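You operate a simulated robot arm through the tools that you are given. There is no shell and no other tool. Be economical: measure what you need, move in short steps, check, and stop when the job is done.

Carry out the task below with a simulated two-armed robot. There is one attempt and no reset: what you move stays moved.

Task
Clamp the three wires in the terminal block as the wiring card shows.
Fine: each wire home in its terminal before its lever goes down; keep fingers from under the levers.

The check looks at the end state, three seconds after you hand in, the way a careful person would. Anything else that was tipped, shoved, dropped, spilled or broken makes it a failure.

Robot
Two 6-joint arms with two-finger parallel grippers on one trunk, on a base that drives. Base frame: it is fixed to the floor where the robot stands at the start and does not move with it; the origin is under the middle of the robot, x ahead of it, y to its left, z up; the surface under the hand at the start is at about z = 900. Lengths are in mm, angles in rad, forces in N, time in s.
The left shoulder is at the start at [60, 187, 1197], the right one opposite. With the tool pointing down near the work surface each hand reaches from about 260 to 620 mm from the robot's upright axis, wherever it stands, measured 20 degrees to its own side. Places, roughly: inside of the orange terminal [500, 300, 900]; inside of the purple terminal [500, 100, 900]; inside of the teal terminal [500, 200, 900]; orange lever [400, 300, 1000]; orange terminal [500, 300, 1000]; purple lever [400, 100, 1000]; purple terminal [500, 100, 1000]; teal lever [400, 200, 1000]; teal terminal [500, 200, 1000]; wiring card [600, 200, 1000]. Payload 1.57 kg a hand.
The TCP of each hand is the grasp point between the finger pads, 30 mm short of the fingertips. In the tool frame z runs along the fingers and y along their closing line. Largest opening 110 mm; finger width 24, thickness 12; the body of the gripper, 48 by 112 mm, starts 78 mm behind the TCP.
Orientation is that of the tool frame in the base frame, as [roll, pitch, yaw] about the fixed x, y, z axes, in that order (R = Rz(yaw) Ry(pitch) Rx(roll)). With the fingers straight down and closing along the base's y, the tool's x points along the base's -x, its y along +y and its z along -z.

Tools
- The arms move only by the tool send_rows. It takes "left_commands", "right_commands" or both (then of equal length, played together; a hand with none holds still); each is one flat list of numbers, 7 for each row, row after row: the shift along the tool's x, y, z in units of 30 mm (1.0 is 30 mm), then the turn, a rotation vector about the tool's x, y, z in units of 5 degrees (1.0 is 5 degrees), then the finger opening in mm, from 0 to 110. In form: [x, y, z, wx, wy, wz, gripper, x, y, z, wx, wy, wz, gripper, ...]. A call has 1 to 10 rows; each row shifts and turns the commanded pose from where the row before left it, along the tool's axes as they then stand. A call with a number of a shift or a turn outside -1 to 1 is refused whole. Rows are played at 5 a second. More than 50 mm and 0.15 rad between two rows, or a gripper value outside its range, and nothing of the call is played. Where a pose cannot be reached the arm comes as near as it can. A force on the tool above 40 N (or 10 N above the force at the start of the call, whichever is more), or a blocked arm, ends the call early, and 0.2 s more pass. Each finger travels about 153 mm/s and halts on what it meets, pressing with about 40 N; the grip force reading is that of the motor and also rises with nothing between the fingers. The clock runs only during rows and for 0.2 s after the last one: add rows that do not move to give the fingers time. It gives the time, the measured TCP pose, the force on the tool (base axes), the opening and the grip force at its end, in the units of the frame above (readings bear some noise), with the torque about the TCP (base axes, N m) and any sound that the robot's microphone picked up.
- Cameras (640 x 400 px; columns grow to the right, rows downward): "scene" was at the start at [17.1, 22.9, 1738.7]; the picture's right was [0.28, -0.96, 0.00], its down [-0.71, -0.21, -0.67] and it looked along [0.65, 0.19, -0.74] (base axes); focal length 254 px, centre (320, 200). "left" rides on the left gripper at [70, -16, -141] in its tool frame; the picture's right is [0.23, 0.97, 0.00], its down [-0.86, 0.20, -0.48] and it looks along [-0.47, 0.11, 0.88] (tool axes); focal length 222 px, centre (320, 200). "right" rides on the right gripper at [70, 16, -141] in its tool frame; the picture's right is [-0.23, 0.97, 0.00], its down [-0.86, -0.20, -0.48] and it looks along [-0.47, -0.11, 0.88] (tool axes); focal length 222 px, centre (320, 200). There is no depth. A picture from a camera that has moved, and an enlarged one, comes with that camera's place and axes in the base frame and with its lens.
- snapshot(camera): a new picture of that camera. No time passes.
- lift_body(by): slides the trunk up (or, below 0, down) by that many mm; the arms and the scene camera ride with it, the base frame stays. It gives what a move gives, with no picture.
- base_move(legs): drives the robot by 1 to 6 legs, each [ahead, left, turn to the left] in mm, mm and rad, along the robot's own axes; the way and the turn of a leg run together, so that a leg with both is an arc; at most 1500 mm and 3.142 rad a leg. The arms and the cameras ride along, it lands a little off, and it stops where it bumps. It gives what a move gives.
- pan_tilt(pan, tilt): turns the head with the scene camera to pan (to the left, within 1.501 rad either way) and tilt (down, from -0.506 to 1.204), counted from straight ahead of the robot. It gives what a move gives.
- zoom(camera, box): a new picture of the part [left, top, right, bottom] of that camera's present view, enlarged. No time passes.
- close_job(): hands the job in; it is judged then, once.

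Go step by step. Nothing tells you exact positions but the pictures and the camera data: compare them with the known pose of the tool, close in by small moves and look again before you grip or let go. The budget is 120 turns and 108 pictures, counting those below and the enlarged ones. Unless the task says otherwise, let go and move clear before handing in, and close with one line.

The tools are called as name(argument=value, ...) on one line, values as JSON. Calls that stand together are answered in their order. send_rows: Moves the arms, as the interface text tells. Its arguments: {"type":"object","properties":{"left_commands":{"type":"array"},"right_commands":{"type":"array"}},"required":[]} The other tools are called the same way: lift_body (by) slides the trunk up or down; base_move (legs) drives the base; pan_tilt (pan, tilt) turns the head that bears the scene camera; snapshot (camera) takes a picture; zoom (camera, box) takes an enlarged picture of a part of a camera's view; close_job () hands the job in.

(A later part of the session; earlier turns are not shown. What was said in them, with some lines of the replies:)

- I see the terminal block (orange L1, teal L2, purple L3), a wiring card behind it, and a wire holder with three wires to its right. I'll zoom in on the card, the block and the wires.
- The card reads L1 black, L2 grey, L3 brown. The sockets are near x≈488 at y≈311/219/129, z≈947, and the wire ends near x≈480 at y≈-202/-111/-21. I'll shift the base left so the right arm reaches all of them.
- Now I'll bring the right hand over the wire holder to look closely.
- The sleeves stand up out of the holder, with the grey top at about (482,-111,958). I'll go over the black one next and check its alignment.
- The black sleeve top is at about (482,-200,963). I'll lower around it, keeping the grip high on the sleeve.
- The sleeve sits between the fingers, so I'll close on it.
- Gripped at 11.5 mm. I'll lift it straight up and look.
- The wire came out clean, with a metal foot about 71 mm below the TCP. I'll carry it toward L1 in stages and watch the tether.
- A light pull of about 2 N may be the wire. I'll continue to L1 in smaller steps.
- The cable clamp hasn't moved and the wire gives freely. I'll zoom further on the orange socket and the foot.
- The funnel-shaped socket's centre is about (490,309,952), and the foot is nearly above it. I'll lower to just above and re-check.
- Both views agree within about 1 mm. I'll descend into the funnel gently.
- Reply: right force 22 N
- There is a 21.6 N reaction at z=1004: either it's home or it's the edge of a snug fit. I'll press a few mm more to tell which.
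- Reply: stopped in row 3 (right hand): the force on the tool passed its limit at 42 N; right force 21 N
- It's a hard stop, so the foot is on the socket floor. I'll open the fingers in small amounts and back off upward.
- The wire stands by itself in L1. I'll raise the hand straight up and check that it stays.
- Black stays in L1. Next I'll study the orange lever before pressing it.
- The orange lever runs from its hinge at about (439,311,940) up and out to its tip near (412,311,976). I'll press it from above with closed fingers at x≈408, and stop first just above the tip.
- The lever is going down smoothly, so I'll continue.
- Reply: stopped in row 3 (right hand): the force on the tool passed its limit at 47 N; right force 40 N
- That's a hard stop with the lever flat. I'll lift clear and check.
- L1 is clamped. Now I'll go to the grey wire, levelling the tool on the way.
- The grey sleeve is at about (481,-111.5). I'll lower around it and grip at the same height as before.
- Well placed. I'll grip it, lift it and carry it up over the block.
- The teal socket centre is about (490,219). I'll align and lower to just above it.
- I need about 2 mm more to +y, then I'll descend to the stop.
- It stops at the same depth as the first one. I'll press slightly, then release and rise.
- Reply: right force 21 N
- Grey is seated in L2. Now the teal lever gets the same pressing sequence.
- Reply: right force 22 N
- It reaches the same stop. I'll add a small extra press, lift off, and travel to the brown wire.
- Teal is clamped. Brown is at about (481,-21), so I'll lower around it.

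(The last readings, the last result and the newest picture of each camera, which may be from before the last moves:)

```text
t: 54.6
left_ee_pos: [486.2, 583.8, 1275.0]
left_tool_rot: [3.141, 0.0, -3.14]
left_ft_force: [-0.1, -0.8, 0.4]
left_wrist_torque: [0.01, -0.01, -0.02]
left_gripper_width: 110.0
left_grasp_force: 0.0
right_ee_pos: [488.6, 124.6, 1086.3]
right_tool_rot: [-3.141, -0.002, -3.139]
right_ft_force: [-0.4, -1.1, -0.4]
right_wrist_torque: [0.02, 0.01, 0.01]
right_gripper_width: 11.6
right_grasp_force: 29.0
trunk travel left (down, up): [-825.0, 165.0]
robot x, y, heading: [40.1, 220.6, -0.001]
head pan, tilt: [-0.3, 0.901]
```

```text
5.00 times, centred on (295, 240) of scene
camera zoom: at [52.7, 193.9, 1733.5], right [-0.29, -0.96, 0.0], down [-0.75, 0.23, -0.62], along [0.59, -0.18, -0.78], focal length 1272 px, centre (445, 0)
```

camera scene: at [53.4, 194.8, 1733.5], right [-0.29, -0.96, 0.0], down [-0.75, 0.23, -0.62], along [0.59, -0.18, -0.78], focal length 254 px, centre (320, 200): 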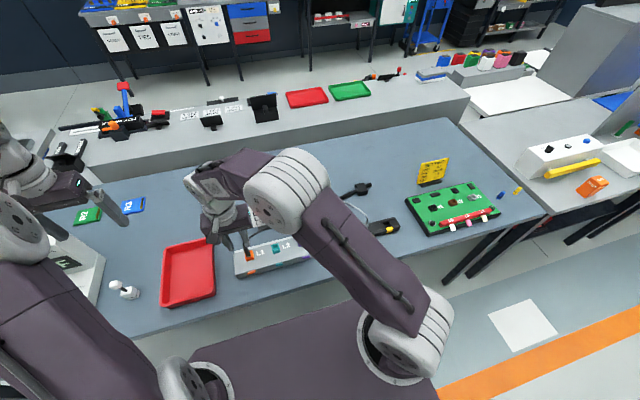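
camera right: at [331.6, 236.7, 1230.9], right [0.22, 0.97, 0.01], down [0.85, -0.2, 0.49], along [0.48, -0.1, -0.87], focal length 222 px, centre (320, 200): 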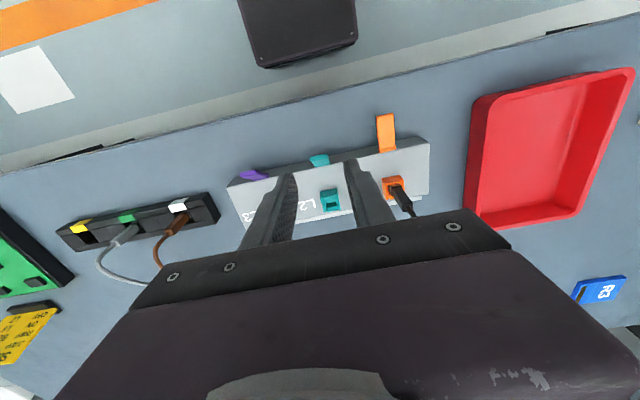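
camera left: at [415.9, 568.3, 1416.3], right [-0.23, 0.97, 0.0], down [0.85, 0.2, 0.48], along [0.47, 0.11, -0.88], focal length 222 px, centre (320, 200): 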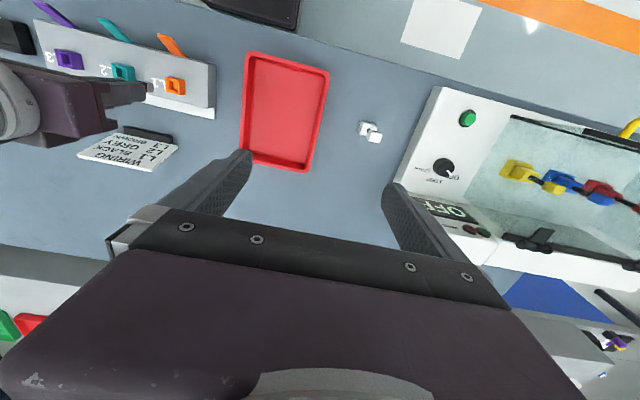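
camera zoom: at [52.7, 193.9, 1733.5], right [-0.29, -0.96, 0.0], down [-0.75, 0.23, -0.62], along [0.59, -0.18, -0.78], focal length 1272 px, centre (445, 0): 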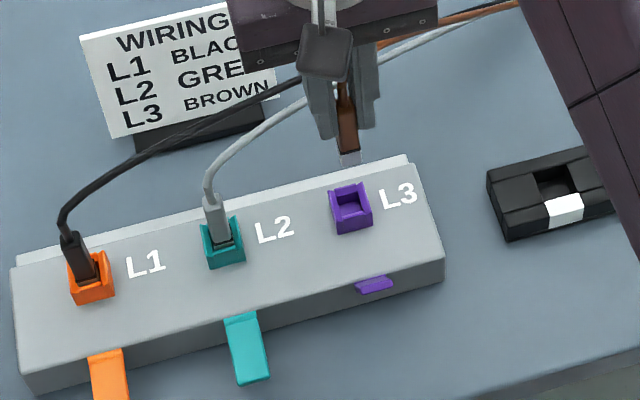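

The purple socket is at about (490,128.7). I'll align and lower to just above it.

send_rows(right_commands=[-0.065, 0.14, 0.4, 0, 0, 0, 4, 0, 0, 0.5, 0, 0, 0, 4, 0, 0, 0.62, 0, 0, 0, 4, 0, 0, 0, 0, 0, 0, 4])

zoom(camera="right", box=[285, 125, 345, 165])

zoom(camera="scene", box=[285, 225, 325, 257])

```text
t: 55.6
left_ee_pos: [486.5, 583.7, 1275.2]
left_tool_rot: [3.141, 0.002, -3.139]
left_ft_force: [-1.2, 0.4, -0.3]
left_wrist_torque: [-0.03, 0.02, 0.0]
left_gripper_width: 110.2
left_grasp_force: 0.0
right_ee_pos: [492.1, 131.5, 1042.3]
right_tool_rot: [-3.141, -0.001, -3.136]
right_ft_force: [0.4, -1.0, -0.1]
right_wrist_torque: [0.02, 0.0, 0.01]
right_gripper_width: 11.5
right_grasp_force: 29.6
trunk travel left (down, up): [-825.0, 165.0]
robot x, y, heading: [36.2, 214.3, 0.002]
head pan, tilt: [-0.3, 0.901]
```

```text
10.00 times, centred on (315, 145) of right
camera zoom: at [422.7, 147.4, 1184.6], right [0.22, 0.97, 0.0], down [0.86, -0.2, 0.48], along [0.47, -0.11, -0.88], focal length 2221 px, centre (370, 750)
```

zoom: 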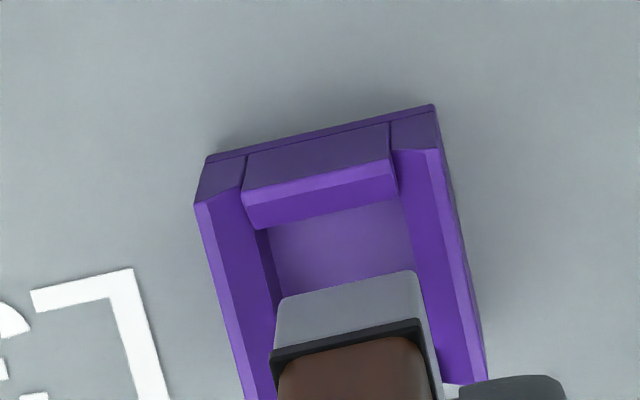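

```text
12.50 times, centred on (305, 241) of scene
camera zoom: at [52.5, 195.0, 1733.5], right [-0.29, -0.96, 0.0], down [-0.75, 0.23, -0.62], along [0.59, -0.18, -0.78], focal length 3180 px, centre (508, -312)
```

zoom: 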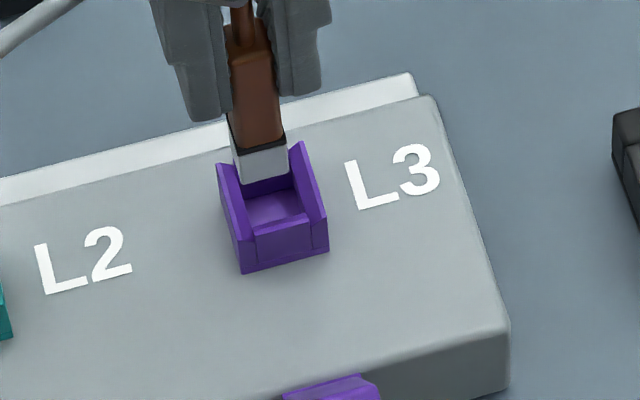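

It's about 2 mm off in both x and y. I'll correct that, then lower partway and check.

send_rows(right_commands=[0.055, -0.06, 0.2, 0, 0, 0, 4, 0, 0, 0.3, 0, 0, 0, 4, 0, 0, 0.3, 0, 0, 0, 4, 0, 0, 0, 0, 0, 0, 4])

zoom(camera="right", box=[270, 120, 360, 180])

zoom(camera="scene", box=[285, 225, 325, 257])

```text
t: 56.6
left_ee_pos: [486.2, 585.1, 1275.8]
left_tool_rot: [-3.141, 0.0, -3.139]
left_ft_force: [0.0, -0.1, -0.1]
left_wrist_torque: [-0.01, -0.04, 0.0]
left_gripper_width: 109.9
left_grasp_force: 0.1
right_ee_pos: [491.0, 127.2, 1015.4]
right_tool_rot: [-3.139, -0.002, -3.138]
right_ft_force: [2.3, 0.1, -1.0]
right_wrist_torque: [0.0, -0.18, -0.02]
right_gripper_width: 11.5
right_grasp_force: 29.1
trunk travel left (down, up): [-825.0, 165.0]
robot x, y, heading: [36.4, 216.1, 0.001]
head pan, tilt: [-0.3, 0.901]
```

```text
6.67 times, centred on (315, 150) of right
camera zoom: at [420.9, 144.5, 1159.9], right [0.22, 0.97, 0.0], down [0.86, -0.2, 0.48], along [0.47, -0.11, -0.88], focal length 1481 px, centre (353, 533)
```

zoom: 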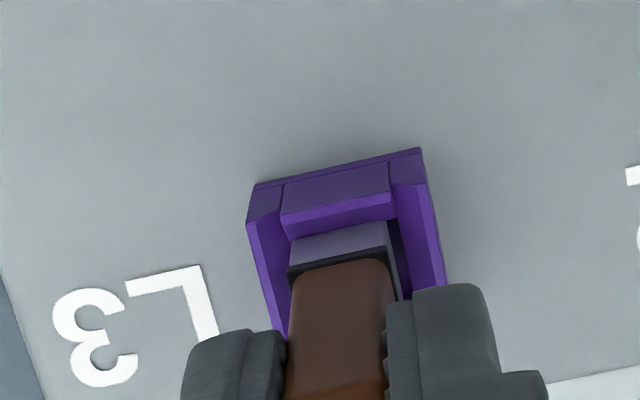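

```text
12.50 times, centred on (305, 241) of scene
camera zoom: at [53.2, 194.6, 1733.5], right [-0.29, -0.96, 0.0], down [-0.75, 0.23, -0.62], along [0.59, -0.18, -0.78], focal length 3180 px, centre (508, -312)
```

zoom: 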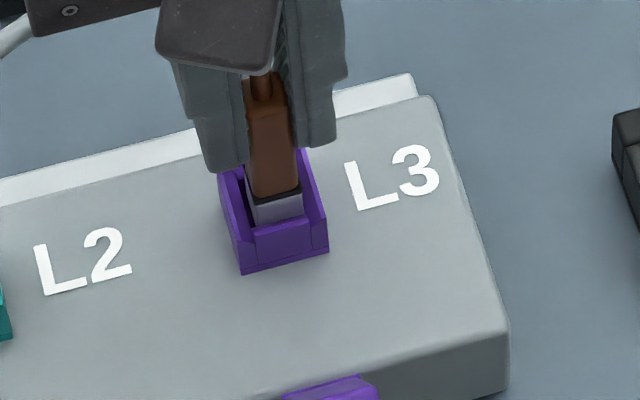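

send_rows(right_commands=[-0.03, 0.04, 0.05, 0, 0, 0, 4, 0, 0, 0.15, 0, 0, 0, 4, 0, 0, 0.15, 0, 0, 0, 4, 0, 0, 0.08, 0, 0, 0, 4, 0, 0, 0, 0, 0, 0, 0])

zoom(camera="scene", box=[285, 225, 325, 257])

```text
t: 57.8
left_ee_pos: [483.4, 584.4, 1275.4]
left_tool_rot: [3.141, 0.001, -3.14]
left_ft_force: [0.6, -0.2, 0.0]
left_wrist_torque: [-0.02, 0.01, 0.0]
left_gripper_width: 109.8
left_grasp_force: 0.1
right_ee_pos: [490.6, 129.6, 1003.9]
right_tool_rot: [-3.14, 0.001, -3.139]
right_ft_force: [2.2, -1.6, 16.4]
right_wrist_torque: [-0.08, -0.02, -0.01]
right_gripper_width: 11.2
right_grasp_force: 28.8
trunk travel left (down, up): [-825.0, 165.0]
robot x, y, heading: [43.2, 216.9, 0.002]
head pan, tilt: [-0.3, 0.901]
```

```text
12.50 times, centred on (305, 241) of scene
camera zoom: at [50.0, 194.3, 1733.6], right [-0.29, -0.96, 0.0], down [-0.75, 0.23, -0.62], along [0.59, -0.18, -0.78], focal length 3180 px, centre (508, -312)
```

zoom: 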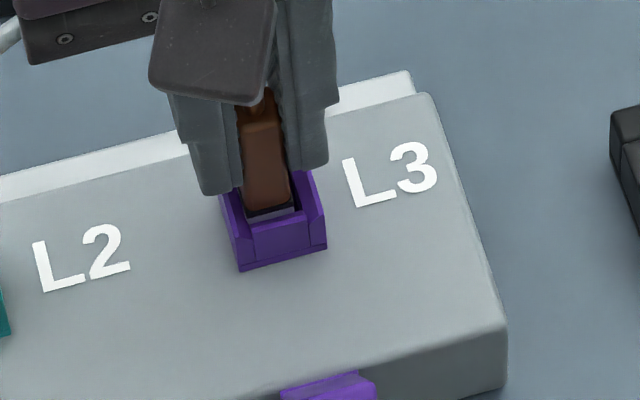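

Same stop depth again. A small press, then release, rise, and swing back above the purple lever.

send_rows(right_commands=[0, 0, 0.04, 0, 0, 0, 0, 0, 0, 0, 0, 0, 0, 0])

send_rows(right_commands=[0, 0, -0.06, 0, 0, 0, 12, 0, 0, 0, 0, 0, 0, 16, 0, 0, 0, 0, 0, 0, 24, 0, 0, 0, 0, 0, 0, 34, 0, 0, -0.5, 0, 0, 0, 34, 0, 0, -0.9, 0, 0, 0, 34, 0, 0, -0.9, 0, 0, 0, 34, 0.5, 0, -0.9, 0, 0, 0, 34, 0.9, 0, -0.3, 0, 0, 0, 20, 0.9, 0, 0, 0, 0, 0, 0])

zoom(camera="left", box=[0, 0, 180, 110])

zoom(camera="scene", box=[235, 210, 345, 290])

```text
t: 58.4
left_ee_pos: [483.8, 585.1, 1275.8]
left_tool_rot: [-3.141, 0.0, -3.14]
left_ft_force: [-0.5, 0.3, -0.8]
left_wrist_torque: [-0.01, 0.0, 0.01]
left_gripper_width: 110.1
left_grasp_force: 0.1
right_ee_pos: [490.3, 128.6, 1002.5]
right_tool_rot: [-3.14, 0.002, -3.139]
right_ft_force: [2.8, -3.2, 22.3]
right_wrist_torque: [-0.16, -0.07, -0.03]
right_gripper_width: 11.6
right_grasp_force: 29.4
trunk travel left (down, up): [-825.0, 165.0]
robot x, y, heading: [40.0, 213.4, 0.001]
head pan, tilt: [-0.3, 0.901]
```

```text
t: 60.6
left_ee_pos: [484.8, 584.3, 1275.2]
left_tool_rot: [-3.141, -0.001, -3.141]
left_ft_force: [0.9, 0.0, 0.6]
left_wrist_torque: [0.02, -0.01, 0.03]
left_gripper_width: 109.9
left_grasp_force: 0.1
right_ee_pos: [423.8, 130.1, 1109.2]
right_tool_rot: [-3.141, 0.0, -3.139]
right_ft_force: [-0.2, 0.4, -0.3]
right_wrist_torque: [0.0, -0.01, -0.01]
right_gripper_width: 0.0
right_grasp_force: 21.0
trunk travel left (down, up): [-825.0, 165.0]
robot x, y, heading: [40.8, 215.4, -0.002]
head pan, tilt: [-0.3, 0.901]
```

```text
3.56 times, centred on (90, 55) of left
camera zoom: at [415.4, 568.4, 1416.5], right [-0.23, 0.97, 0.0], down [0.85, 0.2, 0.48], along [0.47, 0.11, -0.88], focal length 790 px, centre (1138, 716)
```

zoom: 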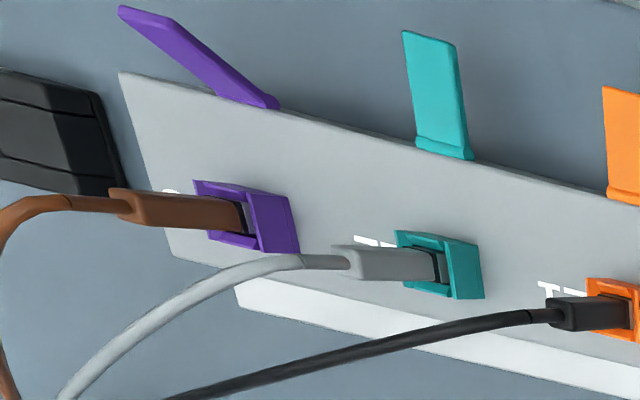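

```text
5.00 times, centred on (290, 250) of scene
camera zoom: at [51.6, 194.8, 1733.5], right [-0.29, -0.96, 0.0], down [-0.75, 0.23, -0.62], along [0.59, -0.18, -0.78], focal length 1272 px, centre (470, -50)
```

zoom: 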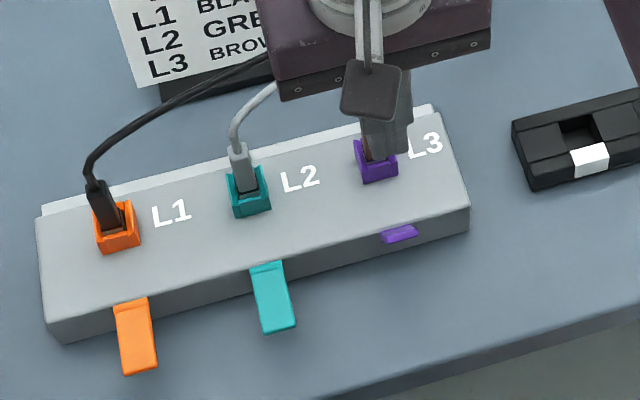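

Brown is seated in L3. I'll press the purple lever the same way.

send_rows(right_commands=[0.49, 0, 0.4, 0, 0, 0, 0, 0, 0, 0.9, 0, 0, 0, 0, 0, 0, 0.9, 0, 0, 0, 0, 0, 0, 0.45, 0, 0, 0, 0, 0, 0, 0, 0, 0, 0, 0])

zoom(camera="scene", box=[285, 230, 335, 270])

```text
t: 61.8
left_ee_pos: [485.2, 584.0, 1275.5]
left_tool_rot: [-3.139, 0.001, -3.139]
left_ft_force: [-0.1, -0.6, 0.2]
left_wrist_torque: [-0.04, 0.0, 0.02]
left_gripper_width: 110.0
left_grasp_force: 0.0
right_ee_pos: [410.1, 132.1, 1028.1]
right_tool_rot: [-3.139, -0.002, -3.138]
right_ft_force: [-0.4, 0.1, 0.4]
right_wrist_torque: [0.0, -0.01, 0.01]
right_gripper_width: 0.0
right_grasp_force: 21.6
trunk travel left (down, up): [-825.0, 165.0]
robot x, y, heading: [41.7, 215.4, -0.0]
head pan, tilt: [-0.3, 0.901]
```

```text
10.00 times, centred on (310, 250) of scene
camera zoom: at [52.3, 194.7, 1733.5], right [-0.29, -0.96, 0.0], down [-0.75, 0.23, -0.62], along [0.59, -0.18, -0.78], focal length 2544 px, centre (420, -300)
```

zoom: 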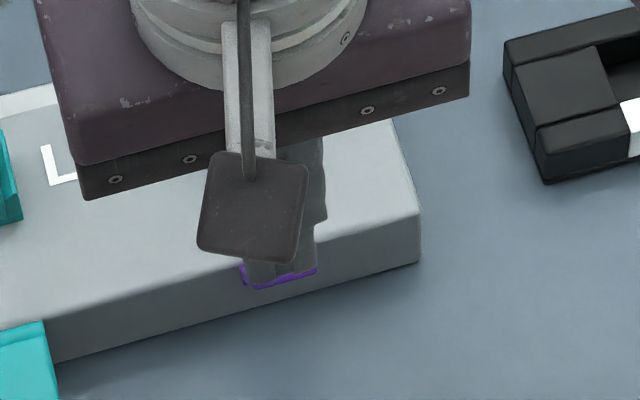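

send_rows(right_commands=[0, 0, 0.4, 0, 0, 0, 0, 0, -0.03, 0.4, 0, 0, 0, 0, 0, 0, 0.3, 0, 0, 0, 0, 0, 0, 0.2, 0, 0, 0, 0, 0.1, 0, 0.25, 0, 0, 0, 0, 0.1, 0, 0.2, 0, 0, 0, 0, 0, 0, 0, 0, 0, 0, 0])

send_rows(right_commands=[0, 0, 0.15, 0, 0, 0, 0, 0, 0, 0.15, 0, 0, 0, 0, 0, 0, 0.15, 0, 0, 0, 0, 0, 0, 0.04, 0, 0, 0, 0, 0, 0, 0, 0, 0, 0, 0])

```text
t: 63.4
left_ee_pos: [487.3, 584.6, 1274.7]
left_tool_rot: [-3.141, 0.001, -3.14]
left_ft_force: [0.3, 0.2, -0.1]
left_wrist_torque: [0.01, 0.04, 0.02]
left_gripper_width: 109.8
left_grasp_force: 0.0
right_ee_pos: [403.5, 129.8, 975.7]
right_tool_rot: [-3.14, -0.001, -3.139]
right_ft_force: [-0.5, 0.1, -0.4]
right_wrist_torque: [0.01, -0.02, 0.0]
right_gripper_width: 0.1
right_grasp_force: 21.0
trunk travel left (down, up): [-825.0, 165.0]
robot x, y, heading: [39.3, 216.2, 0.002]
head pan, tilt: [-0.3, 0.901]
```

```text
t: 64.4
left_ee_pos: [481.3, 584.1, 1276.5]
left_tool_rot: [-3.14, 0.003, -3.14]
left_ft_force: [-0.2, -0.3, 1.3]
left_wrist_torque: [0.01, 0.01, 0.01]
left_gripper_width: 110.4
left_grasp_force: 0.2
right_ee_pos: [402.2, 128.7, 966.7]
right_tool_rot: [3.139, 0.014, -3.138]
right_ft_force: [-6.6, -4.0, 32.5]
right_wrist_torque: [-0.13, -0.17, 0.12]
right_gripper_width: 0.0
right_grasp_force: 20.5
trunk travel left (down, up): [-825.0, 165.0]
robot x, y, heading: [41.3, 214.5, 0.002]
head pan, tilt: [-0.3, 0.901]
stopped in row 4 (right hand): the force on the tool passed its limit at 44 N (the readings are from after the stop); the commanded pose is now the measured one
```

It's at the same stop. I'll lift off, move back clear and inspect everything.

send_rows(right_commands=[0, 0, -0.4, 0, 0, 0, 0, 0, 0, -0.9, 0, 0, 0, 0, 0, 0, -0.9, 0, 0, 0, 0, 0, 0, -1, 0, 0, 0, 0, 0.5, -0.9, -1, 0, 0, 0, 0, 0.5, -1, -1, 0, 0, 0, 20, 0.5, -1, -1, 0, 0, 0, 40, 0, -1, -1, 0, 0, 0, 40, 0, -1, 0, 0, 0, 0, 40, 0, 0, 0, 0, 0, 0, 40])

zoom(camera="scene", box=[220, 180, 420, 300])

zoom(camera="left", box=[0, 0, 220, 140])

snapshot(camera="scene")

```text
t: 66.6
left_ee_pos: [485.8, 583.8, 1275.5]
left_tool_rot: [3.141, 0.0, -3.139]
left_ft_force: [0.3, 0.6, -0.4]
left_wrist_torque: [-0.01, 0.02, -0.02]
left_gripper_width: 110.1
left_grasp_force: 0.1
right_ee_pos: [360.8, -19.6, 1178.5]
right_tool_rot: [3.139, 0.008, -3.139]
right_ft_force: [0.1, -0.3, 0.2]
right_wrist_torque: [0.0, 0.01, -0.04]
right_gripper_width: 39.9
right_grasp_force: 0.0
trunk travel left (down, up): [-825.0, 165.0]
robot x, y, heading: [38.4, 214.7, 0.001]
head pan, tilt: [-0.3, 0.901]
```

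```text
3.20 times, centred on (320, 240) of scene
camera zoom: at [52.9, 195.0, 1733.5], right [-0.29, -0.96, 0.0], down [-0.75, 0.23, -0.62], along [0.59, -0.18, -0.78], focal length 814 px, centre (320, 72)
```

zoom: 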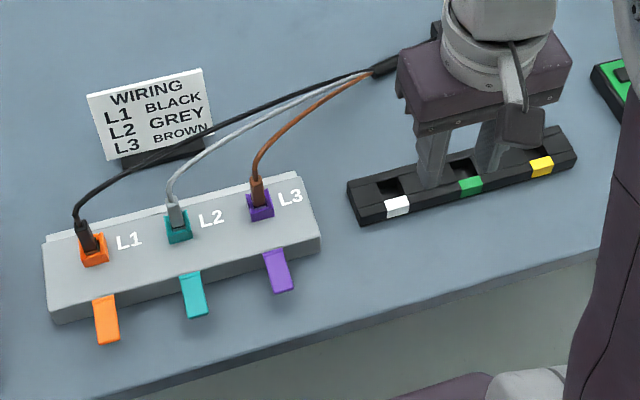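

```text
2.86 times, centred on (110, 70) of left
camera zoom: at [416.5, 568.5, 1416.1], right [-0.23, 0.97, 0.0], down [0.85, 0.2, 0.48], along [0.47, 0.11, -0.88], focal length 635 px, centre (920, 571)
```

zoom: 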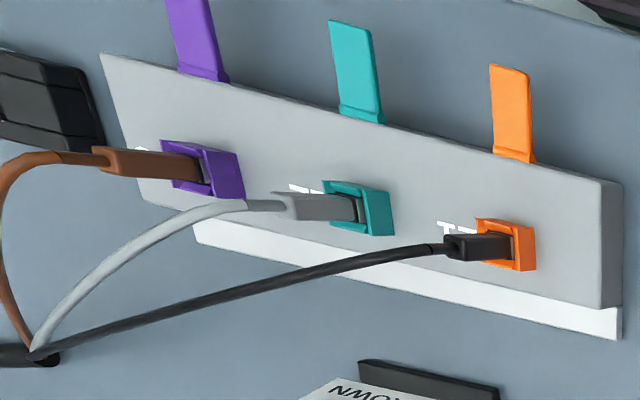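

```text
28 pictures are left
camera scene: at [52.9, 195.0, 1733.5], right [-0.29, -0.96, 0.0], down [-0.75, 0.23, -0.62], along [0.59, -0.18, -0.78], focal length 254 px, centre (320, 200)
```

scene: 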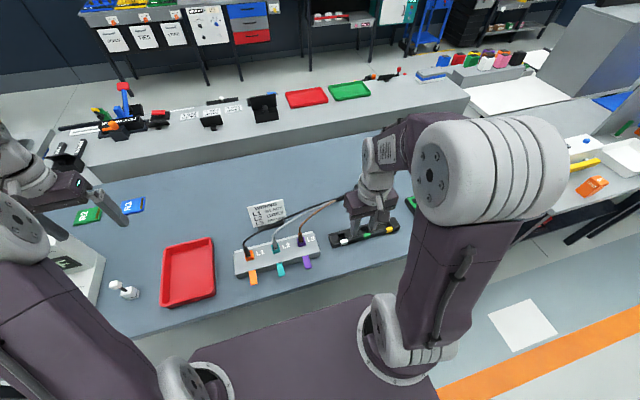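

All three levers lie flat and equal, each wire sits at the same depth in its own terminal, and the card, holder and block haven't moved. The hands are clear, so I'm handing in.

close_job()

```text
The job is handed in.
```

The three wires are clamped as the card shows: black in L1, grey in L2 and brown in L3, each pressed to its stop before its lever went down.
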